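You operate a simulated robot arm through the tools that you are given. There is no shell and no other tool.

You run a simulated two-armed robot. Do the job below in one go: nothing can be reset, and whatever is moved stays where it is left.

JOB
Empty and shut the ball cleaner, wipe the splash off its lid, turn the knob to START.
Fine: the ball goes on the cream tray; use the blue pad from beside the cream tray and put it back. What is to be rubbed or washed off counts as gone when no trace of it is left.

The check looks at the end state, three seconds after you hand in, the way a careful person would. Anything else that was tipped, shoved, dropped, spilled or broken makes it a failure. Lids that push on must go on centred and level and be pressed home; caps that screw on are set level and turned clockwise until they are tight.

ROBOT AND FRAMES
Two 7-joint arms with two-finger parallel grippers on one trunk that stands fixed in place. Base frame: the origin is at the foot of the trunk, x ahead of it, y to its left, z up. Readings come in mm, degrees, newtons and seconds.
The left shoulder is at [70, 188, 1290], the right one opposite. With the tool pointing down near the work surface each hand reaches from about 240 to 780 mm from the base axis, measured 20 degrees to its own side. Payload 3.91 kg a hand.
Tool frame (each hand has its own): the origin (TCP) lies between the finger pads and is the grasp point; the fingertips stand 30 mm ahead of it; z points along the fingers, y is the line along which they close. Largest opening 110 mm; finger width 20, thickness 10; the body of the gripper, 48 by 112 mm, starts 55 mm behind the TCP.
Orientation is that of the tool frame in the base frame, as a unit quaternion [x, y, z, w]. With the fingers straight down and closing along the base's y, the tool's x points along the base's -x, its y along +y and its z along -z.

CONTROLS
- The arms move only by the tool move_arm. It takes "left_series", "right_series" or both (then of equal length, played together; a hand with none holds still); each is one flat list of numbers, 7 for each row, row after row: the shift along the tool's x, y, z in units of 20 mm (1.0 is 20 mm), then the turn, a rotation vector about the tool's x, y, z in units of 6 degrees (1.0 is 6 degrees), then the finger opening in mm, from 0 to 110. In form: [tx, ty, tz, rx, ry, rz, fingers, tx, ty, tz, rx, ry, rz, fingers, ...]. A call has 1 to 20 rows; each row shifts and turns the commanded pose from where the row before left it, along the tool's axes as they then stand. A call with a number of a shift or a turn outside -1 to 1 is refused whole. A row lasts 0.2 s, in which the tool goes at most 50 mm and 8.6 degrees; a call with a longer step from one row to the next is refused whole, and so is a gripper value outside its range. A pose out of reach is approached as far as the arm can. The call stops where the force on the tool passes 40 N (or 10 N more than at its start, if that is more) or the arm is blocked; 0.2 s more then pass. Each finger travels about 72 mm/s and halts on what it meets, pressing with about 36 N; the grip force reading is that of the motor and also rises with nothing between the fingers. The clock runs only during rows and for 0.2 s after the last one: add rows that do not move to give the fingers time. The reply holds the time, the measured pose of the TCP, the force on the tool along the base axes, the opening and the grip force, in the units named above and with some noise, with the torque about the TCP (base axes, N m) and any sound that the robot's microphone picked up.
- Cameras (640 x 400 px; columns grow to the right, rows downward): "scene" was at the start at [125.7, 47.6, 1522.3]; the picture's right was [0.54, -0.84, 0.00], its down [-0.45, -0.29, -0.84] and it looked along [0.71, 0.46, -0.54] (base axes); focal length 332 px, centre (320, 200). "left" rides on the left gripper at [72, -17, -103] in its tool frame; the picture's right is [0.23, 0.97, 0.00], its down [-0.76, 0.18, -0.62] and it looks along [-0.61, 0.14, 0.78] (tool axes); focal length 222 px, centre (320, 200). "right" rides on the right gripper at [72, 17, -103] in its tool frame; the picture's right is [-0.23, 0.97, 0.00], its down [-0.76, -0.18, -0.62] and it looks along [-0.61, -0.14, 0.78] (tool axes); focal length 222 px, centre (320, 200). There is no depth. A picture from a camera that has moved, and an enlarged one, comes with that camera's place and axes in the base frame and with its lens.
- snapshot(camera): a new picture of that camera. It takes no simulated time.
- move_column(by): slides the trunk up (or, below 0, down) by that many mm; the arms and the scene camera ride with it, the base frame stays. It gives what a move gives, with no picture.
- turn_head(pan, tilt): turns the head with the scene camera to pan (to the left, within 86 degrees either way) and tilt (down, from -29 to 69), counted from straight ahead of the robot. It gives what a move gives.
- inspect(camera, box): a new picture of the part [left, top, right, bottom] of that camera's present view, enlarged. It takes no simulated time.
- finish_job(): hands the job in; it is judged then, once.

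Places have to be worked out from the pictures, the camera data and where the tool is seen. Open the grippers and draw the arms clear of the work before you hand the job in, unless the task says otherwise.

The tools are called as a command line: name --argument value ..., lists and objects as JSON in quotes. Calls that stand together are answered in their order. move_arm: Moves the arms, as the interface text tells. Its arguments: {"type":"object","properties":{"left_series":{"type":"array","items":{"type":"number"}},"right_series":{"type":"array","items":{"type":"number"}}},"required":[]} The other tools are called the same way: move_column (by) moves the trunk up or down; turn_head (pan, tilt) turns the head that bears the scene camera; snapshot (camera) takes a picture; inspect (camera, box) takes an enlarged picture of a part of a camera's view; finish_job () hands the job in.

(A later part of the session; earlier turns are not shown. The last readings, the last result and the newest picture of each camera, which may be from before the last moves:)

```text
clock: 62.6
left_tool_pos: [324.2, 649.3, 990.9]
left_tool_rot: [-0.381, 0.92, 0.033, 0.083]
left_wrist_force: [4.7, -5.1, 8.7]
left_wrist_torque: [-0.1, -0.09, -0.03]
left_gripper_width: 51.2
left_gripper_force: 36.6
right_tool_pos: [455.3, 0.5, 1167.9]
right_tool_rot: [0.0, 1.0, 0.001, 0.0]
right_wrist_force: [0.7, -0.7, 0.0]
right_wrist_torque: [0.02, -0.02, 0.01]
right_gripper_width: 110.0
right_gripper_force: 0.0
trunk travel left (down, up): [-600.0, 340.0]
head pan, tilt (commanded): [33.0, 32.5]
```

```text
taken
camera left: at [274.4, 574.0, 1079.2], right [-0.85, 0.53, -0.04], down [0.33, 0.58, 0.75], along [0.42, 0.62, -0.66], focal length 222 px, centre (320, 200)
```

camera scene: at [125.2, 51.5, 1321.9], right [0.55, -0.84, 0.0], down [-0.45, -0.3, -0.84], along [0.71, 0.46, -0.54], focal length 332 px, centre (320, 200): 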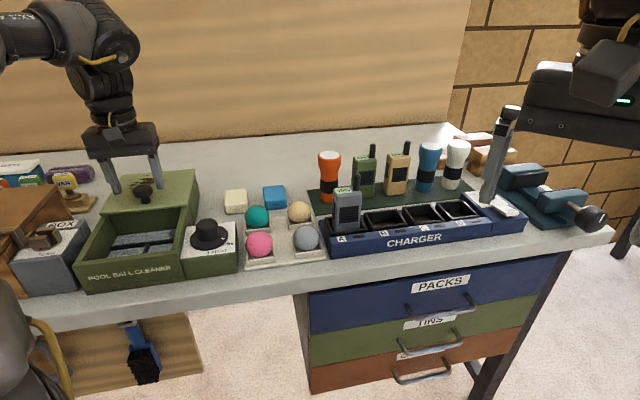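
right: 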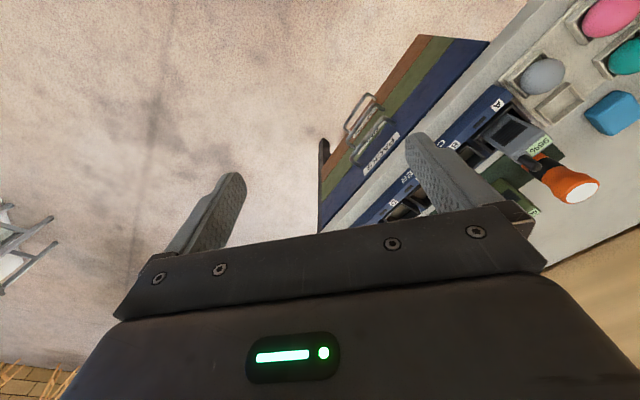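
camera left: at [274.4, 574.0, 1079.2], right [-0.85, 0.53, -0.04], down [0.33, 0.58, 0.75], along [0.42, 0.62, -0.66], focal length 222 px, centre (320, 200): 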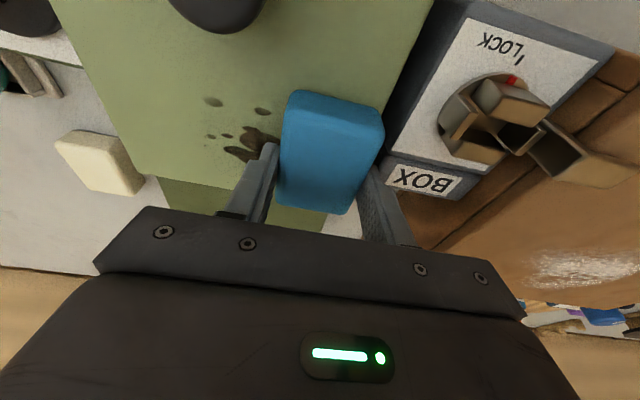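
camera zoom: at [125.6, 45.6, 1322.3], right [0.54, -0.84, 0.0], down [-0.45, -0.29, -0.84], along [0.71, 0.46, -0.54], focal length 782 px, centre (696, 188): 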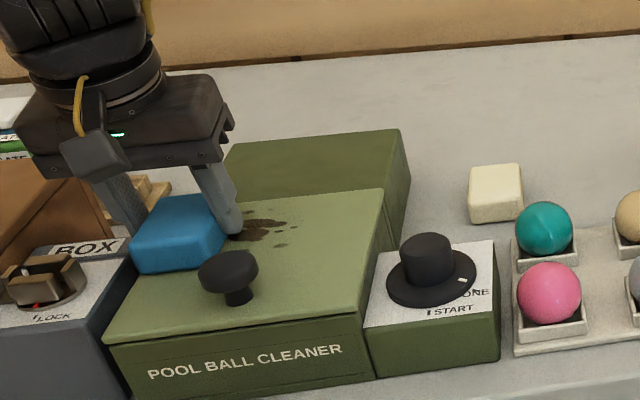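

Friction is mild and the pad is flat on the lid. I stroke back to the right about 92 mm.

move_arm --left_series '[0, -0.42, 0, 0, 0, 0, 42, 0, -0.42, 0, 0, 0, 0, 42, 0, -0.42, 0, 0, 0, 0, 42, 0, -0.42, 0, 0, 0, 0, 42, 0, -0.42, 0, 0, 0, 0, 42, 0, -0.42, 0, 0, 0, 0, 42, 0, -0.42, 0, 0, 0, 0, 42, 0, -0.42, 0, 0, 0, 0, 42, 0, -0.42, 0, 0, 0, 0, 42, 0, -0.42, 0, 0, 0, 0, 42, 0, -0.42, 0, 0, 0, 0, 42]'

inspect --camera "scene" --box '[60, 120, 260, 290]'

snapshot --camera "left"

```text
clock: 65.0
left_tool_pos: [386.0, 584.8, 991.1]
left_tool_rot: [-0.383, 0.92, 0.032, 0.084]
left_wrist_force: [-12.2, 10.8, 21.6]
left_wrist_torque: [0.44, 0.36, 0.06]
left_gripper_width: 50.8
left_gripper_force: 36.4
right_tool_pos: [451.8, 1.6, 1171.2]
right_tool_rot: [0.0, 1.0, 0.0, 0.002]
right_wrist_force: [-0.1, -0.1, -0.3]
right_wrist_torque: [0.02, -0.02, -0.03]
right_gripper_width: 109.8
right_gripper_force: 0.0
trunk travel left (down, up): [-600.0, 340.0]
head pan, tilt (commanded): [33.0, 32.5]
```

```text
2.35 times, centred on (160, 205) of scene
camera zoom: at [121.8, 46.6, 1322.7], right [0.54, -0.84, 0.0], down [-0.45, -0.29, -0.84], along [0.71, 0.46, -0.54], focal length 782 px, centre (696, 188)
```

zoom: 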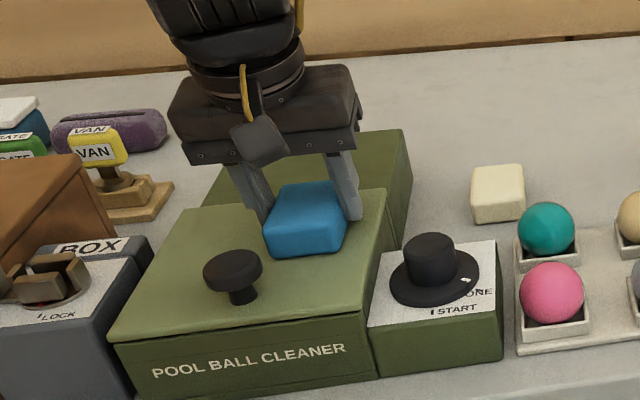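

```text
taken
camera left: at [336.2, 511.9, 1078.7], right [-0.85, 0.53, -0.05], down [0.32, 0.58, 0.75], along [0.42, 0.62, -0.66], focal length 222 px, centre (320, 200)
```

left: 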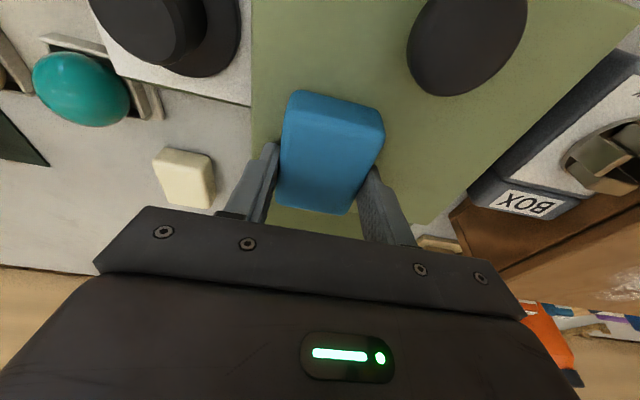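

The strokes are removing the splash. I enlarge both views to look for leftover traces.

inspect --camera "scene" --box '[90, 185, 180, 250]'

inspect --camera "left" --box '[360, 60, 540, 230]'

```text
6.15 times, centred on (135, 218) of scene
camera zoom: at [121.8, 46.6, 1322.7], right [0.54, -0.84, 0.0], down [-0.45, -0.29, -0.84], along [0.71, 0.46, -0.54], focal length 2044 px, centre (1458, 92)
```

zoom: 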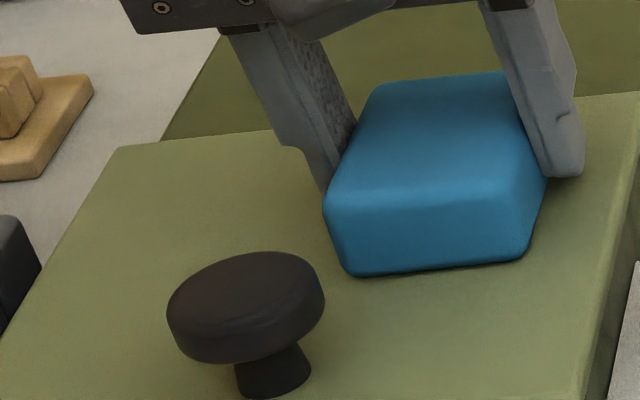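

```text
2.35 times, centred on (450, 145) of left
camera zoom: at [336.2, 511.9, 1078.7], right [-0.85, 0.53, -0.05], down [0.32, 0.58, 0.75], along [0.42, 0.62, -0.66], focal length 523 px, centre (14, 329)
```

zoom: 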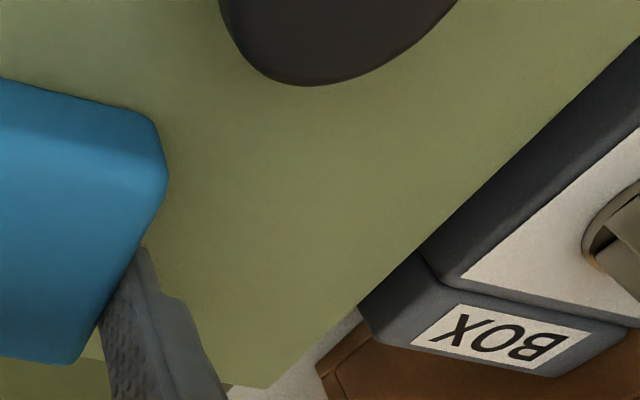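

The left half is clean. I lift the pad 60 mm to see what is underneath and behind.

move_arm --left_series '[-0.087, 0, -0.49, 0, 0, 0, 42, -0.174, 0, -0.985, 0, 0, 0, 42, -0.174, 0, -0.985, 0, 0, 0, 42, -0.087, 0, -0.49, 0, 0, 0, 42, 0, 0, 0, 0, 0, 0, 42]'

inspect --camera "scene" --box '[90, 170, 210, 255]'

snapshot --camera "left"

```text
clock: 66.2
left_tool_pos: [387.2, 586.2, 1051.1]
left_tool_rot: [-0.382, 0.92, 0.032, 0.082]
left_wrist_force: [0.2, -0.7, 0.2]
left_wrist_torque: [0.0, 0.0, -0.01]
left_gripper_width: 50.7
left_gripper_force: 36.2
right_tool_pos: [454.7, 2.8, 1168.1]
right_tool_rot: [0.0, 1.0, 0.0, 0.0]
right_wrist_force: [0.2, -0.1, 0.1]
right_wrist_torque: [0.02, 0.02, 0.02]
right_gripper_width: 110.2
right_gripper_force: 0.2
trunk travel left (down, up): [-600.0, 340.0]
head pan, tilt (commanded): [33.0, 32.5]
```

```text
4.71 times, centred on (150, 212) of scene
camera zoom: at [125.3, 48.0, 1322.3], right [0.54, -0.84, 0.0], down [-0.45, -0.29, -0.84], along [0.71, 0.46, -0.54], focal length 1563 px, centre (1120, 141)
```

zoom: 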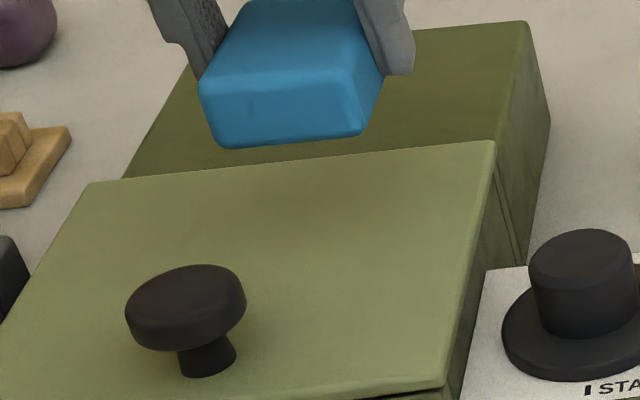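

```text
taken
camera left: at [337.6, 511.9, 1138.8], right [-0.85, 0.53, -0.04], down [0.33, 0.58, 0.75], along [0.42, 0.62, -0.66], focal length 222 px, centre (320, 200)
```

left: 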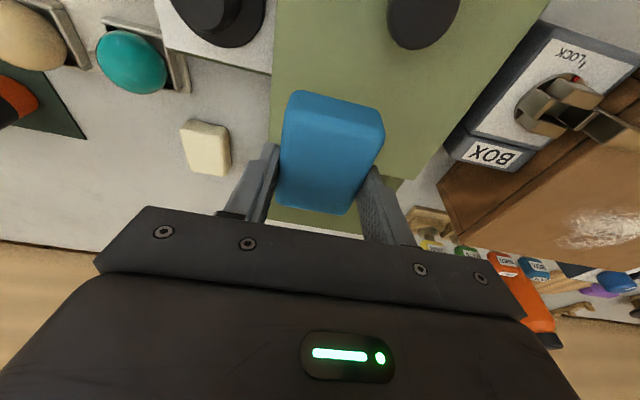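

The lid looks clean, but I want to rule out a faint residue behind the middle, and I see a thin dark line at the front edge. I zoom in on both.

inspect --camera "scene" --box '[105, 190, 185, 225]'

inspect --camera "scene" --box '[70, 220, 200, 300]'

inspect --camera "left" --box '[250, 0, 460, 200]'

```text
8.00 times, centred on (145, 208) of scene
camera zoom: at [125.3, 48.0, 1322.3], right [0.54, -0.84, 0.0], down [-0.45, -0.29, -0.84], along [0.71, 0.46, -0.54], focal length 2658 px, centre (1720, 140)
```

zoom: 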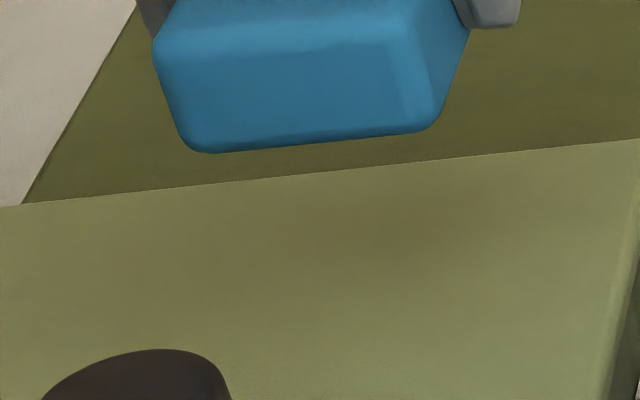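

```text
4.92 times, centred on (135, 260) of scene
camera zoom: at [125.3, 48.0, 1322.3], right [0.54, -0.84, 0.0], down [-0.45, -0.29, -0.84], along [0.71, 0.46, -0.54], focal length 1635 px, centre (1231, -95)
```

zoom: 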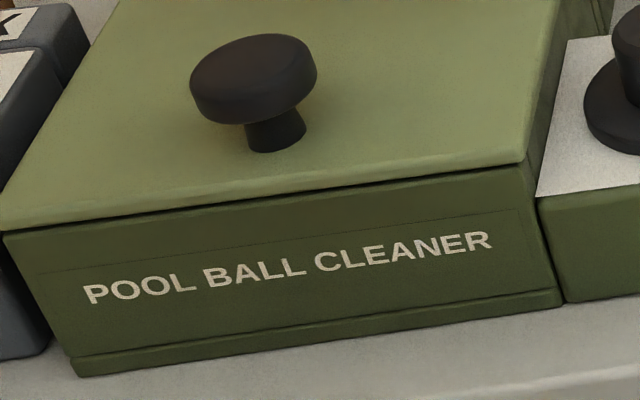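

```text
2.00 times, centred on (355, 100) of left
camera zoom: at [337.6, 511.9, 1138.8], right [-0.85, 0.53, -0.04], down [0.33, 0.58, 0.75], along [0.42, 0.62, -0.66], focal length 444 px, centre (250, 400)
```

zoom: 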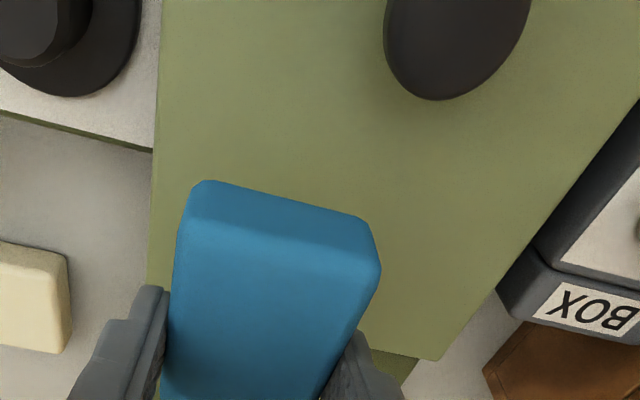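

The front edge is flush. There might be a faint brown tint in the middle (or just the pad's shadow), so I'll wipe again, set 6 mm further back, starting from the right.

move_arm --left_series '[-0.295, 0, 0.052, 0, 0, 0, 42, 0.174, 0, 0.985, 0, 0, 0, 42, 0.174, 0, 0.985, 0, 0, 0, 42, 0.139, 0, 0.788, 0, 0, 0, 42, 0.0174, 0, 0.0985, 0, 0, 0, 42, 0.0087, 0, 0.049, 0, 0, 0, 42]'

```text
clock: 67.6
left_tool_pos: [393.1, 592.5, 989.4]
left_tool_rot: [-0.382, 0.92, 0.032, 0.083]
left_wrist_force: [-1.1, 0.5, 1.6]
left_wrist_torque: [0.11, 0.01, 0.05]
left_gripper_width: 50.6
left_gripper_force: 36.1
right_tool_pos: [454.6, 1.9, 1168.8]
right_tool_rot: [0.0, 1.0, 0.0, 0.0]
right_wrist_force: [0.1, 0.3, 0.6]
right_wrist_torque: [0.0, 0.01, 0.01]
right_gripper_width: 110.1
right_gripper_force: 0.0
trunk travel left (down, up): [-600.0, 340.0]
head pan, tilt (commanded): [33.0, 32.5]
```

Light contact. I press 1 mm more and stroke left 90 mm.

move_arm --left_series '[0.0087, 0, 0.049, 0, 0, 0, 42, 0, 0.4, 0, 0, 0, 0, 42, 0, 0.4, 0, 0, 0, 0, 42, 0, 0.4, 0, 0, 0, 0, 42, 0, 0.4, 0, 0, 0, 0, 42, 0, 0.4, 0, 0, 0, 0, 42, 0, 0.4, 0, 0, 0, 0, 42, 0, 0.4, 0, 0, 0, 0, 42, 0, 0.4, 0, 0, 0, 0, 42, 0, 0.4, 0, 0, 0, 0, 42, 0, 0.4, 0, 0, 0, 0, 42, 0, 0.4, 0, 0, 0, 0, 42]'

snapshot --camera "left"

```text
clock: 70.2
left_tool_pos: [331.4, 649.4, 990.7]
left_tool_rot: [-0.381, 0.92, 0.032, 0.083]
left_wrist_force: [6.2, -6.2, 13.1]
left_wrist_torque: [-0.12, -0.1, -0.03]
left_gripper_width: 50.8
left_gripper_force: 35.4
right_tool_pos: [454.4, -1.4, 1168.2]
right_tool_rot: [0.001, 1.0, 0.001, 0.0]
right_wrist_force: [0.0, 0.0, -0.1]
right_wrist_torque: [-0.01, -0.02, 0.0]
right_gripper_width: 109.9
right_gripper_force: 0.1
trunk travel left (down, up): [-600.0, 340.0]
head pan, tilt (commanded): [33.0, 32.5]
```

```text
taken
camera left: at [281.5, 575.3, 1078.5], right [-0.85, 0.53, -0.04], down [0.32, 0.58, 0.75], along [0.42, 0.62, -0.66], focal length 222 px, centre (320, 200)
```

left: 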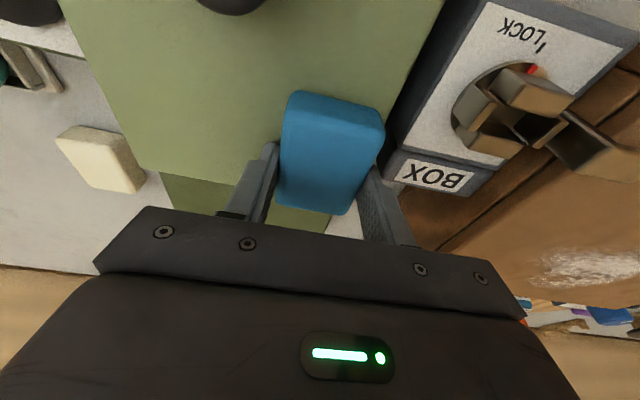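

Clean so far. I slide 12 mm toward the front (the shutting direction) and stroke back right.

move_arm --left_series '[0.295, 0, -0.052, 0, 0, 0, 42, 0.295, 0, -0.052, 0, 0, 0, 42, 0, -0.4, 0, 0, 0, 0, 42, 0, -0.4, 0, 0, 0, 0, 42, 0, -0.4, 0, 0, 0, 0, 42, 0, -0.4, 0, 0, 0, 0, 42, 0, -0.4, 0, 0, 0, 0, 42, 0, -0.4, 0, 0, 0, 0, 42, 0, -0.4, 0, 0, 0, 0, 42, 0, -0.4, 0, 0, 0, 0, 42, 0, -0.4, 0, 0, 0, 0, 42, 0, -0.4, 0, 0, 0, 0, 42, 0, -0.4, 0, 0, 0, 0, 42]'

inspect --camera "left" --box '[360, 60, 540, 230]'

```text
clock: 71.6
left_tool_pos: [343.2, 623.5, 989.8]
left_tool_rot: [-0.382, 0.92, 0.036, 0.082]
left_wrist_force: [-10.8, 8.9, 18.4]
left_wrist_torque: [-0.14, 0.19, -0.2]
left_gripper_width: 50.8
left_gripper_force: 35.8
right_tool_pos: [453.0, -1.1, 1168.7]
right_tool_rot: [0.002, 1.0, -0.001, 0.0]
right_wrist_force: [0.6, 0.2, -0.1]
right_wrist_torque: [0.01, 0.01, -0.01]
right_gripper_width: 110.1
right_gripper_force: 0.1
trunk travel left (down, up): [-600.0, 340.0]
head pan, tilt (commanded): [33.0, 32.5]
stopped in row 7 (left hand): the force on the tool passed its limit at 44 N (the readings are from after the stop); the commanded pose is now the measured one
```

```text
2.35 times, centred on (450, 145) of left
camera zoom: at [293.3, 548.6, 1078.0], right [-0.85, 0.53, -0.04], down [0.33, 0.57, 0.75], along [0.42, 0.62, -0.66], focal length 523 px, centre (14, 329)
```

zoom: 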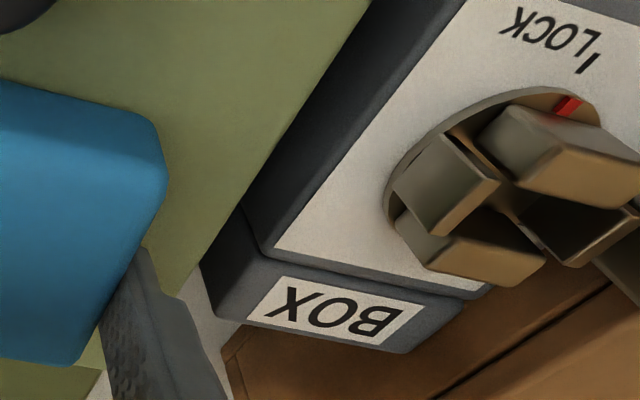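

The stroke stopped at 44 N — pressing too hard. I ease up 1 mm and continue the stroke to the right.

move_arm --left_series '[-0.0087, 0, -0.049, 0, 0, 0, 42, 0, -0.35, 0, 0, 0, 0, 42, 0, -0.35, 0, 0, 0, 0, 42, 0, -0.35, 0, 0, 0, 0, 42, 0, -0.35, 0, 0, 0, 0, 42, 0, -0.35, 0, 0, 0, 0, 42, 0, -0.35, 0, 0, 0, 0, 42, 0, -0.35, 0, 0, 0, 0, 42, 0, -0.35, 0, 0, 0, 0, 42]'

```text
clock: 73.6
left_tool_pos: [381.9, 583.6, 990.6]
left_tool_rot: [-0.382, 0.92, 0.034, 0.081]
left_wrist_force: [-9.6, 9.0, 17.4]
left_wrist_torque: [0.36, 0.08, 0.17]
left_gripper_width: 51.2
left_gripper_force: 36.4
right_tool_pos: [453.2, 0.2, 1169.8]
right_tool_rot: [0.001, 1.0, 0.0, 0.001]
right_wrist_force: [-0.4, -0.1, 0.2]
right_wrist_torque: [-0.01, 0.01, 0.0]
right_gripper_width: 109.8
right_gripper_force: 0.0
trunk travel left (down, up): [-600.0, 340.0]
head pan, tilt (commanded): [33.0, 32.5]
```

The second pass is done. I lift 60 mm and move the hand off toward the pad's place, then check the lid.

move_arm --left_series '[-0.087, 0, -0.49, 0, 0, 0, 42, -0.174, 0, -0.985, 0, 0, 0, 42, -0.087, 0, -0.49, 0, 0, 0, 42, -0.46, -0.98, 0.0, 0, 0, 0, 42, -0.46, -0.98, 0.0, 0, 0, 0, 42, -0.46, -0.98, 0.0, 0, 0, 0, 42, -0.46, -0.98, 0.0, 0, 0, 0, 42, -0.46, -0.98, 0.0, 0, 0, 0, 42, -0.46, -0.98, 0.0, 0, 0, 0, 42, 0, 0, 0, 0, 0, 0, 42]'

inspect --camera "scene" --box '[70, 160, 210, 260]'

inspect --camera "scene" --box '[100, 185, 185, 230]'

snapshot --camera "left"

```text
clock: 75.8
left_tool_pos: [505.7, 538.1, 1040.4]
left_tool_rot: [-0.381, 0.92, 0.034, 0.08]
left_wrist_force: [-0.5, 0.5, -0.1]
left_wrist_torque: [-0.01, -0.01, 0.0]
left_gripper_width: 50.7
left_gripper_force: 35.7
right_tool_pos: [454.4, 0.6, 1168.3]
right_tool_rot: [0.0, 1.0, 0.0, 0.0]
right_wrist_force: [0.2, 0.1, -0.4]
right_wrist_torque: [-0.01, -0.03, 0.0]
right_gripper_width: 110.1
right_gripper_force: 0.1
trunk travel left (down, up): [-600.0, 340.0]
head pan, tilt (commanded): [33.0, 32.5]
```

```text
4.00 times, centred on (140, 210) of scene
camera zoom: at [125.0, 48.4, 1322.3], right [0.54, -0.84, 0.0], down [-0.45, -0.29, -0.84], along [0.71, 0.46, -0.54], focal length 1329 px, centre (1040, 160)
```

zoom: 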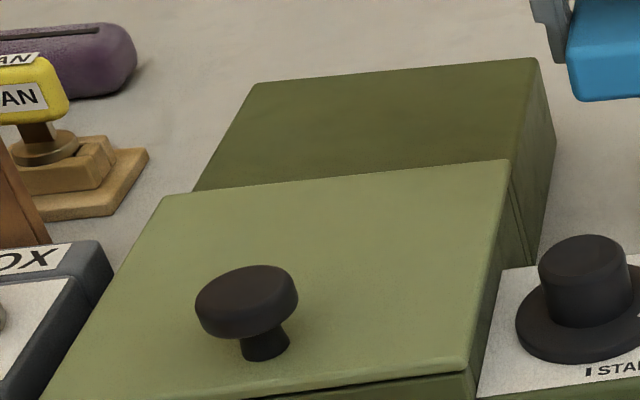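

```text
7.53 times, centred on (142, 208) of scene
camera zoom: at [125.0, 48.4, 1322.3], right [0.54, -0.84, 0.0], down [-0.45, -0.29, -0.84], along [0.71, 0.46, -0.54], focal length 2501 px, centre (1656, 144)
```

zoom: 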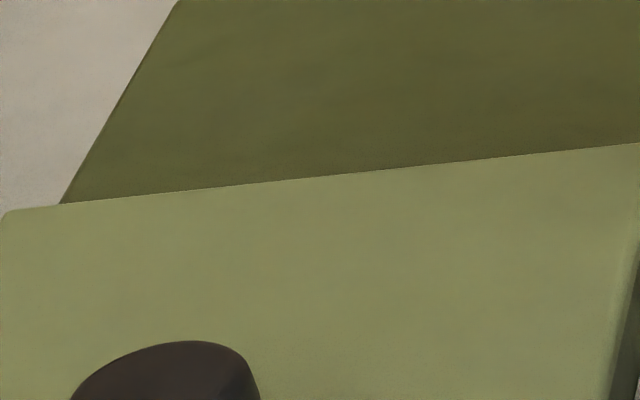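

```text
taken
camera left: at [455.0, 463.4, 1128.1], right [-0.85, 0.53, -0.04], down [0.33, 0.58, 0.75], along [0.42, 0.62, -0.66], focal length 222 px, centre (320, 200)
```

left: 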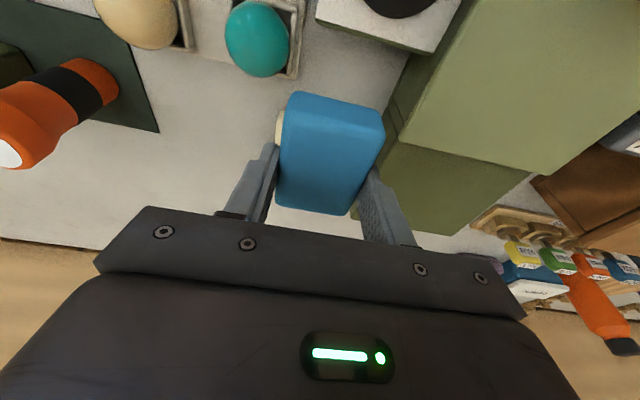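

From the front the lid is spotless. I also check the lid area hidden behind the knob with the wrist camera.

inspect --camera "left" --box '[390, 0, 640, 180]'

inspect --camera "scene" --box '[70, 225, 200, 300]'

```text
2.22 times, centred on (515, 90) of left
camera zoom: at [455.0, 463.4, 1128.1], right [-0.85, 0.53, -0.04], down [0.33, 0.58, 0.75], along [0.42, 0.62, -0.66], focal length 494 px, centre (-113, 444)
```

zoom: 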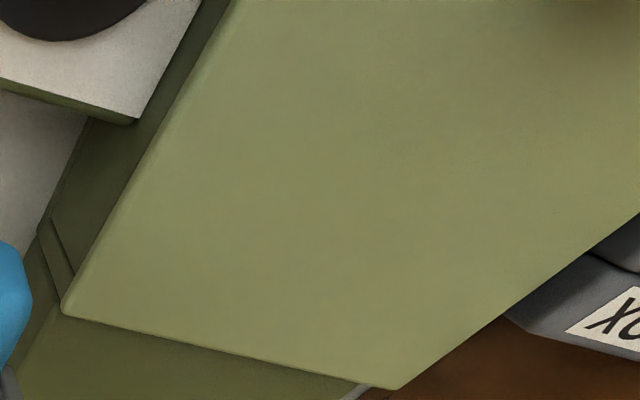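

```text
4.92 times, centred on (135, 262) of scene
camera zoom: at [125.0, 48.4, 1322.3], right [0.54, -0.84, 0.0], down [-0.45, -0.29, -0.84], along [0.71, 0.46, -0.54], focal length 1635 px, centre (1231, -108)
```

zoom: 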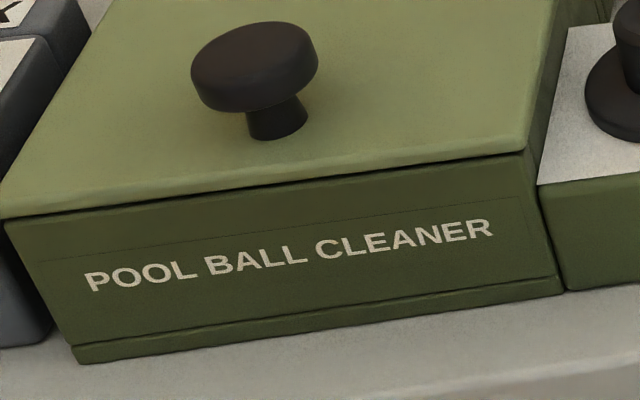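

The lid is clean and shut. Now I return the blue pad: move to above its old place (637, 517.5) at z≈985.

move_arm --left_series '[-0.481, -0.767, 0.487, 0, 0, 0, 42, -0.481, -0.767, 0.487, 0, 0, 0, 42, -0.481, -0.767, 0.487, 0, 0, 0, 42, -0.481, -0.767, 0.487, 0, 0, 0, 42, -0.481, -0.767, 0.487, 0, 0, 0, 42, -0.481, -0.767, 0.487, 0, 0, 0, 42, -0.481, -0.767, 0.487, 0, 0, 0, 42, 0, 0, 0, 0, 0, 0, 42]'

snapshot --camera "left"

inspect --camera "scene" --box '[200, 120, 360, 260]'

```text
clock: 77.6
left_tool_pos: [635.4, 520.7, 981.9]
left_tool_rot: [-0.382, 0.92, 0.035, 0.081]
left_wrist_force: [1.3, -0.6, 0.6]
left_wrist_torque: [-0.02, -0.01, -0.01]
left_gripper_width: 50.9
left_gripper_force: 36.1
right_tool_pos: [455.6, 1.8, 1169.9]
right_tool_rot: [0.002, 1.0, -0.001, 0.001]
right_wrist_force: [0.1, 0.2, 0.3]
right_wrist_torque: [0.02, -0.01, 0.0]
right_gripper_width: 110.1
right_gripper_force: 0.0
trunk travel left (down, up): [-600.0, 340.0]
head pan, tilt (commanded): [33.0, 32.5]
```

```text
taken
camera left: at [585.6, 445.8, 1070.8], right [-0.85, 0.53, -0.04], down [0.33, 0.58, 0.75], along [0.42, 0.62, -0.66], focal length 222 px, centre (320, 200)
```

left: 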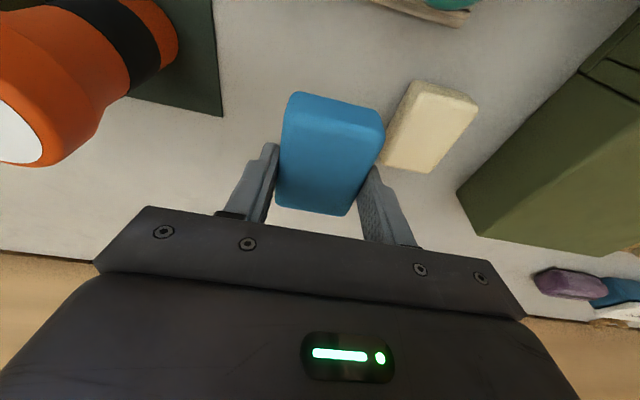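

```text
2.86 times, centred on (280, 190) of scene
camera zoom: at [124.6, 47.8, 1322.4], right [0.54, -0.84, 0.0], down [-0.45, -0.29, -0.84], along [0.71, 0.46, -0.54], focal length 949 px, centre (434, 229)
```

zoom: 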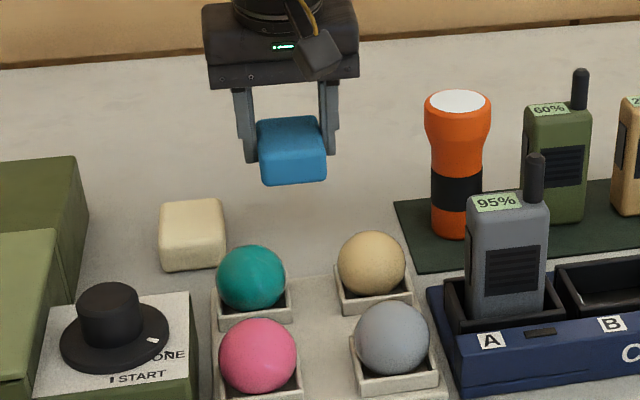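

Positioned 3 mm off; I correct while lowering to z≈918, 3 mm above resting height.

move_arm --left_series '[0.152, -0.06, 0.785, 0, 0, 0, 42, 0.152, -0.06, 0.785, 0, 0, 0, 42, 0.152, -0.05, 0.785, 0, 0, 0, 42, 0.152, 0, 0.785, 0, 0, 0, 42, 0, 0, 0, 0, 0, 0, 42]'

```text
clock: 78.8
left_tool_pos: [638.5, 516.5, 917.4]
left_tool_rot: [-0.382, 0.92, 0.034, 0.08]
left_wrist_force: [0.5, -0.2, -1.0]
left_wrist_torque: [0.0, 0.03, 0.03]
left_gripper_width: 50.8
left_gripper_force: 35.7
right_tool_pos: [454.9, 0.5, 1169.0]
right_tool_rot: [0.001, 1.0, 0.0, 0.0]
right_wrist_force: [-0.1, -0.6, -0.2]
right_wrist_torque: [0.03, -0.01, 0.0]
right_gripper_width: 110.2
right_gripper_force: 0.0
trunk travel left (down, up): [-600.0, 340.0]
head pan, tilt (commanded): [33.0, 32.5]
```

I lower the last millimetres slowly until the pad touches.

move_arm --left_series '[0.0087, 0, 0.049, 0, 0, 0, 42, 0.0087, 0, 0.049, 0, 0, 0, 42, 0, 0, 0, 0, 0, 0, 42]'

snapshot --camera "left"

```text
clock: 79.6
left_tool_pos: [638.1, 515.9, 916.3]
left_tool_rot: [-0.382, 0.92, 0.034, 0.08]
left_wrist_force: [-0.6, 0.3, -0.5]
left_wrist_torque: [-0.02, 0.02, -0.01]
left_gripper_width: 51.2
left_gripper_force: 35.5
right_tool_pos: [455.6, 1.1, 1168.5]
right_tool_rot: [0.001, 1.0, -0.001, 0.0]
right_wrist_force: [-0.5, -0.5, 0.4]
right_wrist_torque: [0.01, -0.01, 0.03]
right_gripper_width: 109.6
right_gripper_force: 0.1
trunk travel left (down, up): [-600.0, 340.0]
head pan, tilt (commanded): [33.0, 32.5]
```

```text
taken
camera left: at [587.9, 442.5, 1004.2], right [-0.85, 0.53, -0.04], down [0.33, 0.58, 0.75], along [0.42, 0.62, -0.66], focal length 222 px, centre (320, 200)
```

left: 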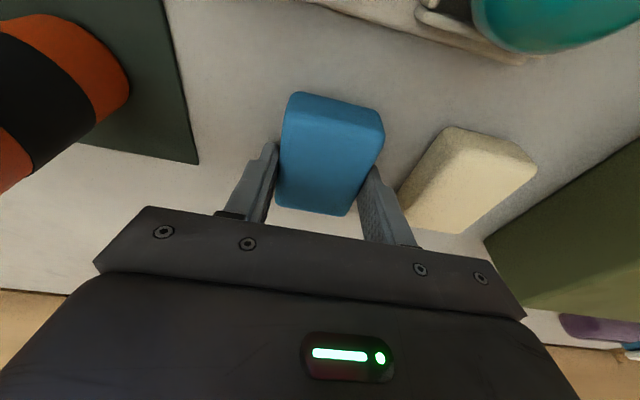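

The view matches the grasp picture almost exactly. One or two more millimetres down for contact.

move_arm --left_series '[0.0087, 0, 0.049, 0, 0, 0, 42, 0.0043, 0, 0.025, 0, 0, 0, 42]'

```text
clock: 80.2
left_tool_pos: [636.3, 515.0, 914.8]
left_tool_rot: [-0.382, 0.92, 0.033, 0.08]
left_wrist_force: [-0.9, -0.3, -0.6]
left_wrist_torque: [0.01, 0.01, 0.03]
left_gripper_width: 50.9
left_gripper_force: 35.9
right_tool_pos: [455.4, 0.9, 1168.7]
right_tool_rot: [0.001, 1.0, 0.0, 0.0]
right_wrist_force: [-0.5, -0.3, 0.5]
right_wrist_torque: [0.0, 0.0, 0.04]
right_gripper_width: 110.0
right_gripper_force: 0.0
trunk travel left (down, up): [-600.0, 340.0]
head pan, tilt (commanded): [33.0, 32.5]
```

move_arm --left_series '[0.0043, 0, 0.025, 0, 0, 0, 42, 0.0043, 0, 0.025, 0, 0, 0, 42]'

```text
clock: 80.8
left_tool_pos: [638.8, 516.6, 916.0]
left_tool_rot: [-0.381, 0.92, 0.035, 0.08]
left_wrist_force: [-0.4, 0.0, -0.3]
left_wrist_torque: [0.03, -0.02, 0.0]
left_gripper_width: 50.9
left_gripper_force: 35.5
right_tool_pos: [455.7, 0.4, 1168.7]
right_tool_rot: [0.001, 1.0, -0.001, 0.0]
right_wrist_force: [0.0, -0.2, 0.1]
right_wrist_torque: [0.01, -0.01, 0.02]
right_gripper_width: 110.1
right_gripper_force: 0.1
trunk travel left (down, up): [-600.0, 340.0]
head pan, tilt (commanded): [33.0, 32.5]
```

Still no contact force (readings vary about 1 mm). I continue 1 mm at a time.

move_arm --left_series '[0.0087, 0, 0.049, 0, 0, 0, 42, 0, 0, 0, 0, 0, 0, 42]'

inspect --camera "scene" --box '[220, 140, 320, 230]'

```text
clock: 81.4
left_tool_pos: [637.6, 515.7, 913.6]
left_tool_rot: [-0.381, 0.921, 0.035, 0.08]
left_wrist_force: [0.7, 0.6, 3.0]
left_wrist_torque: [0.07, -0.15, -0.02]
left_gripper_width: 50.7
left_gripper_force: 36.5
right_tool_pos: [455.5, 1.7, 1168.8]
right_tool_rot: [0.001, 1.0, -0.001, 0.0]
right_wrist_force: [-0.2, -0.6, -0.3]
right_wrist_torque: [-0.01, 0.03, 0.02]
right_gripper_width: 110.0
right_gripper_force: 0.0
trunk travel left (down, up): [-600.0, 340.0]
head pan, tilt (commanded): [33.0, 32.5]
```

```text
4.44 times, centred on (270, 185) of scene
camera zoom: at [125.5, 47.6, 1322.3], right [0.54, -0.84, 0.0], down [-0.45, -0.29, -0.84], along [0.71, 0.46, -0.54], focal length 1476 px, centre (542, 267)
```

zoom: 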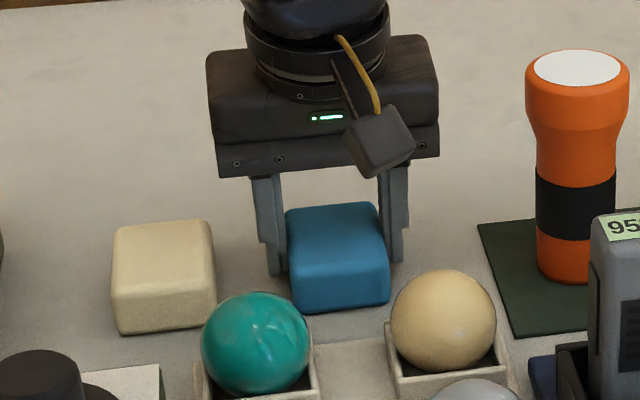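

Contact at 3 N: the pad is on the table at its old spot. I open the fingers slowly.

move_arm --left_series '[0, 0, 0, 0, 0, 0, 52, 0, 0, 0, 0, 0, 0, 56, 0, 0, 0, 0, 0, 0, 62, 0, 0, 0, 0, 0, 0, 70, 0, 0, 0, 0, 0, 0, 74, 0, 0, 0, 0, 0, 0, 74]'

snapshot --camera "left"

```text
clock: 82.8
left_tool_pos: [637.6, 516.9, 912.8]
left_tool_rot: [-0.381, 0.921, 0.034, 0.079]
left_wrist_force: [0.5, 0.2, -0.5]
left_wrist_torque: [0.01, 0.01, 0.03]
left_gripper_width: 73.8
left_gripper_force: 0.0
right_tool_pos: [454.6, 0.6, 1168.1]
right_tool_rot: [0.001, 1.0, 0.0, 0.0]
right_wrist_force: [0.0, -1.3, -0.4]
right_wrist_torque: [0.01, -0.02, 0.01]
right_gripper_width: 110.1
right_gripper_force: 0.0
trunk travel left (down, up): [-600.0, 340.0]
head pan, tilt (commanded): [33.0, 32.5]
```

```text
taken
camera left: at [587.9, 441.9, 1001.6], right [-0.85, 0.53, -0.04], down [0.33, 0.58, 0.75], along [0.42, 0.62, -0.66], focal length 222 px, centre (320, 200)
```

left: 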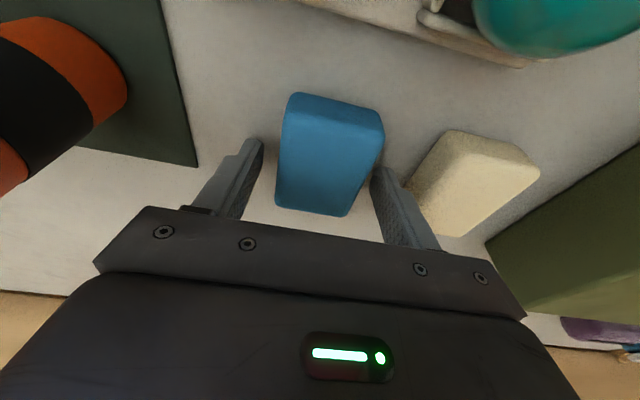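

The pad is free and in place. I lift straight up 80 mm and check it.

move_arm --left_series '[-0.087, 0, -0.49, 0, 0, 0, 74, -0.174, 0, -0.985, 0, 0, 0, 74, -0.174, 0, -0.985, 0, 0, 0, 74, -0.174, 0, -0.985, 0, 0, 0, 74, -0.087, 0, -0.49, 0, 0, 0, 74]'

inspect --camera "scene" --box '[200, 140, 360, 260]'

```text
clock: 84.0
left_tool_pos: [636.9, 517.2, 994.8]
left_tool_rot: [-0.38, 0.921, 0.034, 0.081]
left_wrist_force: [0.0, 0.1, -0.5]
left_wrist_torque: [0.0, 0.02, 0.0]
left_gripper_width: 73.7
left_gripper_force: 0.1
right_tool_pos: [456.2, 1.4, 1167.6]
right_tool_rot: [0.0, 1.0, 0.0, 0.0]
right_wrist_force: [0.2, 0.1, -0.4]
right_wrist_torque: [0.01, 0.01, -0.01]
right_gripper_width: 110.2
right_gripper_force: 0.0
trunk travel left (down, up): [-600.0, 340.0]
head pan, tilt (commanded): [33.0, 32.5]
```

```text
3.33 times, centred on (280, 200) of scene
camera zoom: at [125.9, 47.7, 1322.2], right [0.54, -0.84, 0.0], down [-0.45, -0.29, -0.84], along [0.71, 0.46, -0.54], focal length 1107 px, centre (453, 200)
```

zoom: 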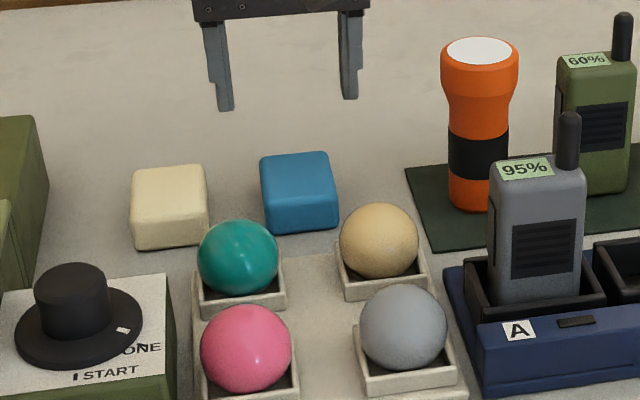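

The pad is back in its original place. Now the dial: I move over it at z≈1060 and remove the tilt.

move_arm --left_series '[0.919, 0.731, -0.529, 0, 0, 0, 74, 0.919, 0.731, -0.529, 0, 0, 0, 74, 0.919, 0.731, -0.529, 0, 0, 0, 74, 0.919, 0.731, -0.529, 0, 0, 0, 74, 0.919, 0.731, -0.529, 0, 0, 0, 74, 0.919, 0.731, -0.529, 0, 0, 0, 74, 0.919, 0.731, -0.529, 0, 0, 0, 74, 0.919, 0.731, -0.529, 0, 0, 0, 74, 0.919, 0.731, -0.529, 0, 0, 0, 74, 0, 0, 0, 0, 0.8333, 0, 74, 0, 0, 0, 0, 0.8333, 0, 74, 0, 0, 0, 0, 0, 0, 74]'

snapshot --camera "left"

inspect --camera "scene" --box '[170, 200, 260, 280]'

```text
clock: 86.6
left_tool_pos: [473.8, 490.2, 1040.8]
left_tool_rot: [-0.383, 0.924, 0.002, -0.001]
left_wrist_force: [-0.7, -0.1, 0.4]
left_wrist_torque: [-0.01, 0.01, -0.04]
left_gripper_width: 73.9
left_gripper_force: 0.0
left hand out of reach, approached as far as the arm can: row 7, 8, 9
right_tool_pos: [454.6, 0.5, 1168.8]
right_tool_rot: [0.0, 1.0, 0.001, 0.0]
right_wrist_force: [0.5, -0.5, 0.1]
right_wrist_torque: [0.01, -0.02, -0.01]
right_gripper_width: 110.2
right_gripper_force: 0.1
trunk travel left (down, up): [-600.0, 340.0]
head pan, tilt (commanded): [33.0, 32.5]
```

```text
taken
camera left: at [435.3, 428.9, 1144.2], right [-0.85, 0.53, 0.0], down [0.41, 0.66, 0.62], along [0.33, 0.53, -0.78], focal length 222 px, centre (320, 200)
```

left: 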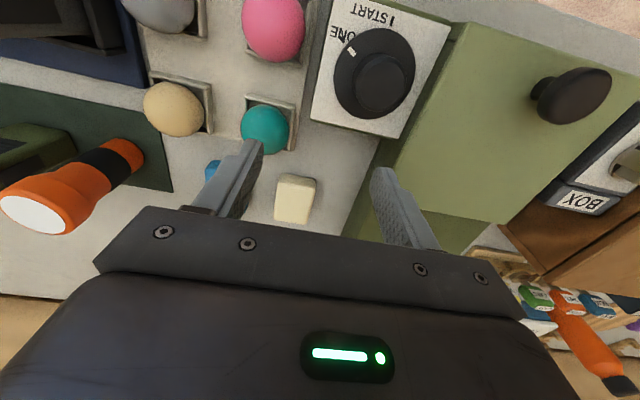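

```text
5.00 times, centred on (215, 240) of scene
camera zoom: at [125.2, 48.1, 1322.3], right [0.54, -0.84, 0.0], down [-0.45, -0.29, -0.84], along [0.71, 0.46, -0.54], focal length 1661 px, centre (845, 0)
```

zoom: 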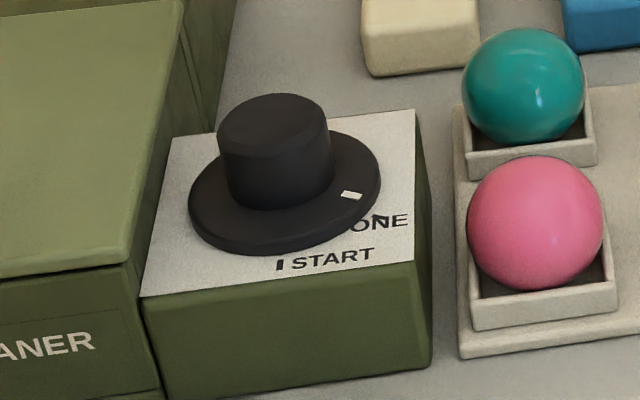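

The hand halted at (474, 490, 1041), a good viewpoint. I enlarge the dial in the wrist view to read the marks.

inspect --camera "left" --box '[300, 0, 460, 145]'

```text
2.76 times, centred on (380, 72) of left
camera zoom: at [435.3, 428.9, 1144.2], right [-0.85, 0.53, 0.0], down [0.41, 0.66, 0.62], along [0.33, 0.53, -0.78], focal length 613 px, centre (154, 552)
```

zoom: 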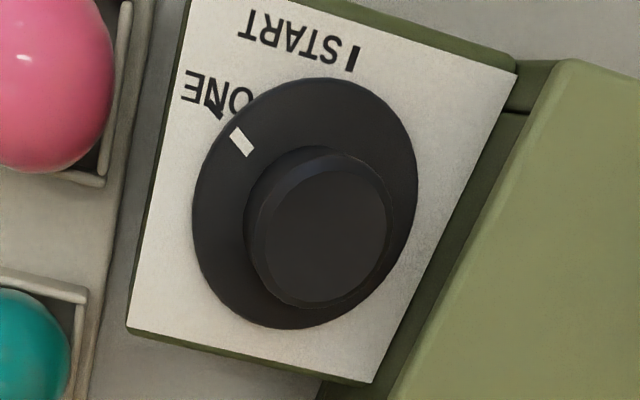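

The dial axis is at about (416.7, 482.6), knob top z≈964, ~38 mm wide. The pointer sits at DONE (−30° from the right), START is straight to the front (−90°), so I must turn 60° clockwise seen from above. I move over the dial at z≈1000 first.

move_arm --left_series '[0.762, 0.583, 0.68, 0, 0, 0, 54, 0.762, 0.583, 0.68, 0, 0, 0, 54, 0.762, 0.583, 0.68, 0, 0, 0, 54, 0, 0, 0, 0, 0, 0, 54]'

snapshot --camera "left"

inspect --camera "scene" --box '[140, 160, 280, 290]'

```text
clock: 87.6
left_tool_pos: [426.2, 486.8, 1009.5]
left_tool_rot: [-0.383, 0.924, 0.001, 0.0]
left_wrist_force: [0.5, 0.4, 1.2]
left_wrist_torque: [-0.02, -0.01, 0.01]
left_gripper_width: 54.0
left_gripper_force: 0.0
left hand out of reach, approached as far as the arm can: row 3
right_tool_pos: [455.7, -0.2, 1169.1]
right_tool_rot: [0.001, 1.0, -0.001, 0.0]
right_wrist_force: [0.0, 0.6, 0.7]
right_wrist_torque: [-0.01, -0.02, -0.04]
right_gripper_width: 110.1
right_gripper_force: 0.1
trunk travel left (down, up): [-600.0, 340.0]
head pan, tilt (commanded): [33.0, 32.5]
```

```text
taken
camera left: at [388.6, 424.3, 1111.9], right [-0.85, 0.53, 0.0], down [0.41, 0.66, 0.62], along [0.33, 0.53, -0.78], focal length 222 px, centre (320, 200)
```

left: 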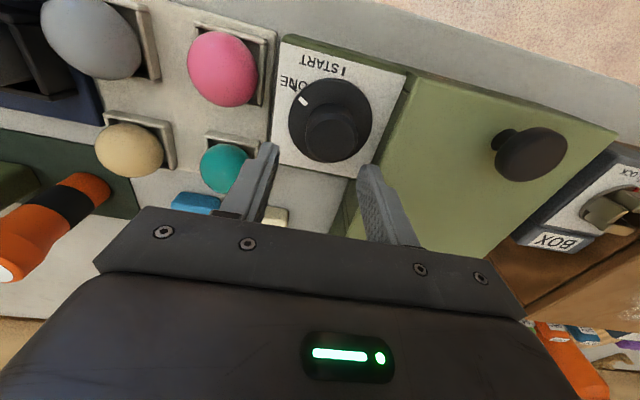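

```text
3.08 times, centred on (210, 225) of scene
camera zoom: at [125.5, 47.1, 1322.3], right [0.54, -0.84, 0.0], down [-0.45, -0.29, -0.84], along [0.71, 0.46, -0.54], focal length 1022 px, centre (658, 123)
```

zoom: 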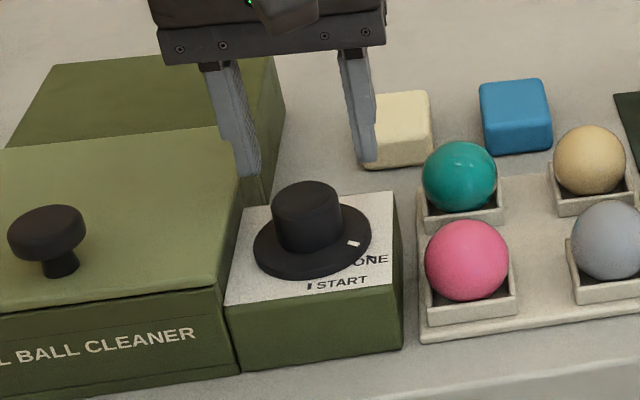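

The arm hits a limit at this hand yaw. I turn the hand 30° clockwise (which also suits the later twist) and then move over the dial.

move_arm --left_series '[0, 0, 0, 0, 0, 1, 54, 0, 0, 0, 0, 0, 1, 54, 0, 0, 0, 0, 0, 1, 54, 0, 0, 0, 0, 0, 1, 54, 0, 0, 0, 0, 0, 1, 54, 0.26, -0.04, 0.24, 0, 0, 0, 54, 0.26, -0.04, 0.24, 0, 0, 0, 54, 0, 0, 0, 0, 0, 0, 54]'

snapshot --camera "left"

```text
clock: 89.4
left_tool_pos: [417.9, 481.6, 1001.0]
left_tool_rot: [-0.13, 0.991, 0.001, 0.0]
left_wrist_force: [0.8, 0.2, 0.3]
left_wrist_torque: [0.01, 0.01, 0.02]
left_gripper_width: 54.0
left_gripper_force: 0.0
right_tool_pos: [456.3, 0.7, 1168.9]
right_tool_rot: [0.001, 1.0, 0.0, 0.0]
right_wrist_force: [-0.3, 0.1, -1.1]
right_wrist_torque: [-0.02, 0.02, 0.02]
right_gripper_width: 110.0
right_gripper_force: 0.2
trunk travel left (down, up): [-600.0, 340.0]
head pan, tilt (commanded): [33.0, 32.5]
```

```text
taken
camera left: at [353.0, 446.8, 1104.1], right [-0.47, 0.88, 0.0], down [0.69, 0.37, 0.62], along [0.55, 0.3, -0.78], focal length 222 px, centre (320, 200)
```

left: 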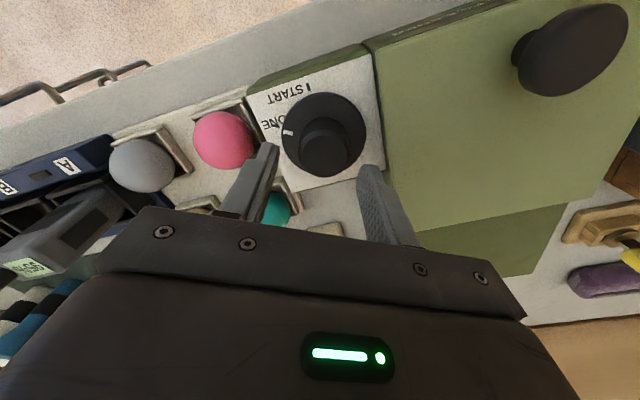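

I enlarge the wrist view to centre on the knob precisely.

inspect --camera "left" --box '[250, 70, 400, 195]'

inspect --camera "scene" --box '[150, 170, 270, 280]'

```text
3.20 times, centred on (325, 132) of left
camera zoom: at [353.0, 446.8, 1104.1], right [-0.47, 0.88, 0.0], down [0.69, 0.37, 0.62], along [0.55, 0.3, -0.78], focal length 711 px, centre (304, 416)
```

zoom: 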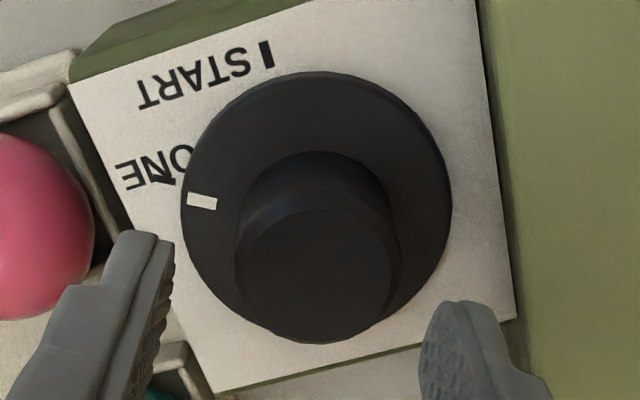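

```text
3.64 times, centred on (210, 225) of scene
camera zoom: at [125.8, 47.9, 1322.3], right [0.54, -0.84, 0.0], down [-0.45, -0.29, -0.84], along [0.71, 0.46, -0.54], focal length 1208 px, centre (720, 109)
```

zoom: 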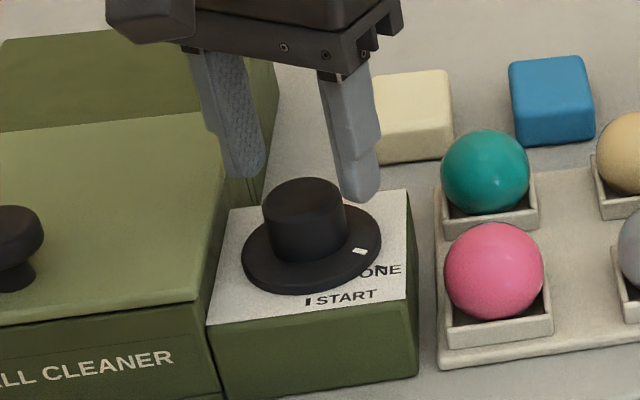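

The knob axis computes to (416, 483), 2 mm from the TCP. I correct that and lower to z≈976, keeping the tips just above the dial's skirt.

move_arm --left_series '[0.075, 0.08, 0.4, 0, 0, 0, 54, 0, 0, 0.45, 0, 0, 0, 54, 0, 0, 0.4, 0, 0, 0, 54, 0, 0, 0, 0, 0, 0, 54]'

inspect --camera "scene" --box '[150, 170, 270, 280]'

snapshot --camera "left"

```text
clock: 90.4
left_tool_pos: [415.1, 482.6, 977.3]
left_tool_rot: [-0.131, 0.991, 0.001, 0.0]
left_wrist_force: [-0.6, 0.2, -0.2]
left_wrist_torque: [-0.01, 0.02, -0.01]
left_gripper_width: 54.0
left_gripper_force: 0.0
right_tool_pos: [455.7, 0.5, 1168.8]
right_tool_rot: [0.001, 1.0, 0.001, 0.0]
right_wrist_force: [-0.4, 0.3, -0.7]
right_wrist_torque: [0.01, 0.01, -0.02]
right_gripper_width: 110.3
right_gripper_force: 0.0
trunk travel left (down, up): [-600.0, 340.0]
head pan, tilt (commanded): [33.0, 32.5]
```

```text
3.64 times, centred on (210, 225) of scene
camera zoom: at [125.6, 47.9, 1322.3], right [0.54, -0.84, 0.0], down [-0.45, -0.29, -0.84], along [0.71, 0.46, -0.54], focal length 1208 px, centre (720, 109)
```

zoom: 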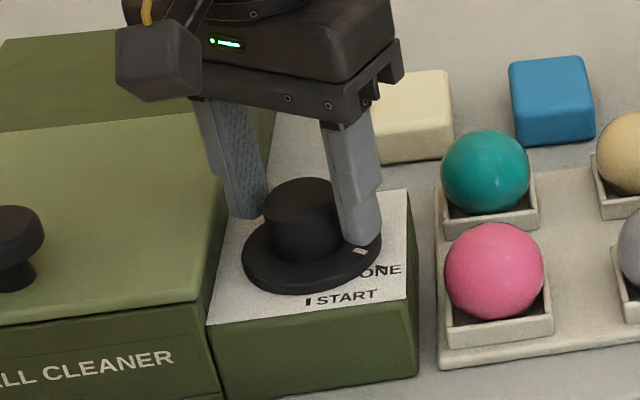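

```text
taken
camera left: at [350.5, 448.8, 1079.1], right [-0.47, 0.88, 0.0], down [0.69, 0.37, 0.62], along [0.55, 0.3, -0.78], focal length 222 px, centre (320, 200)
```

left: 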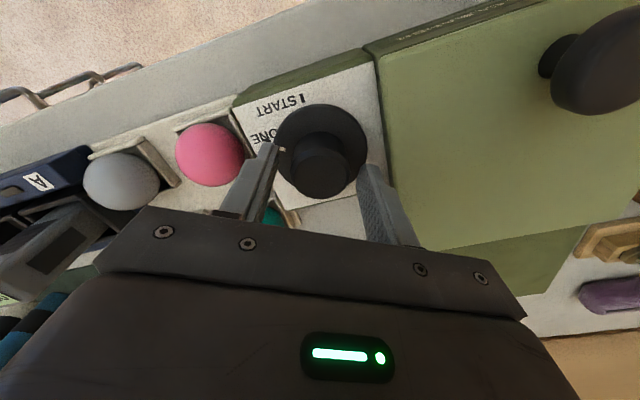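

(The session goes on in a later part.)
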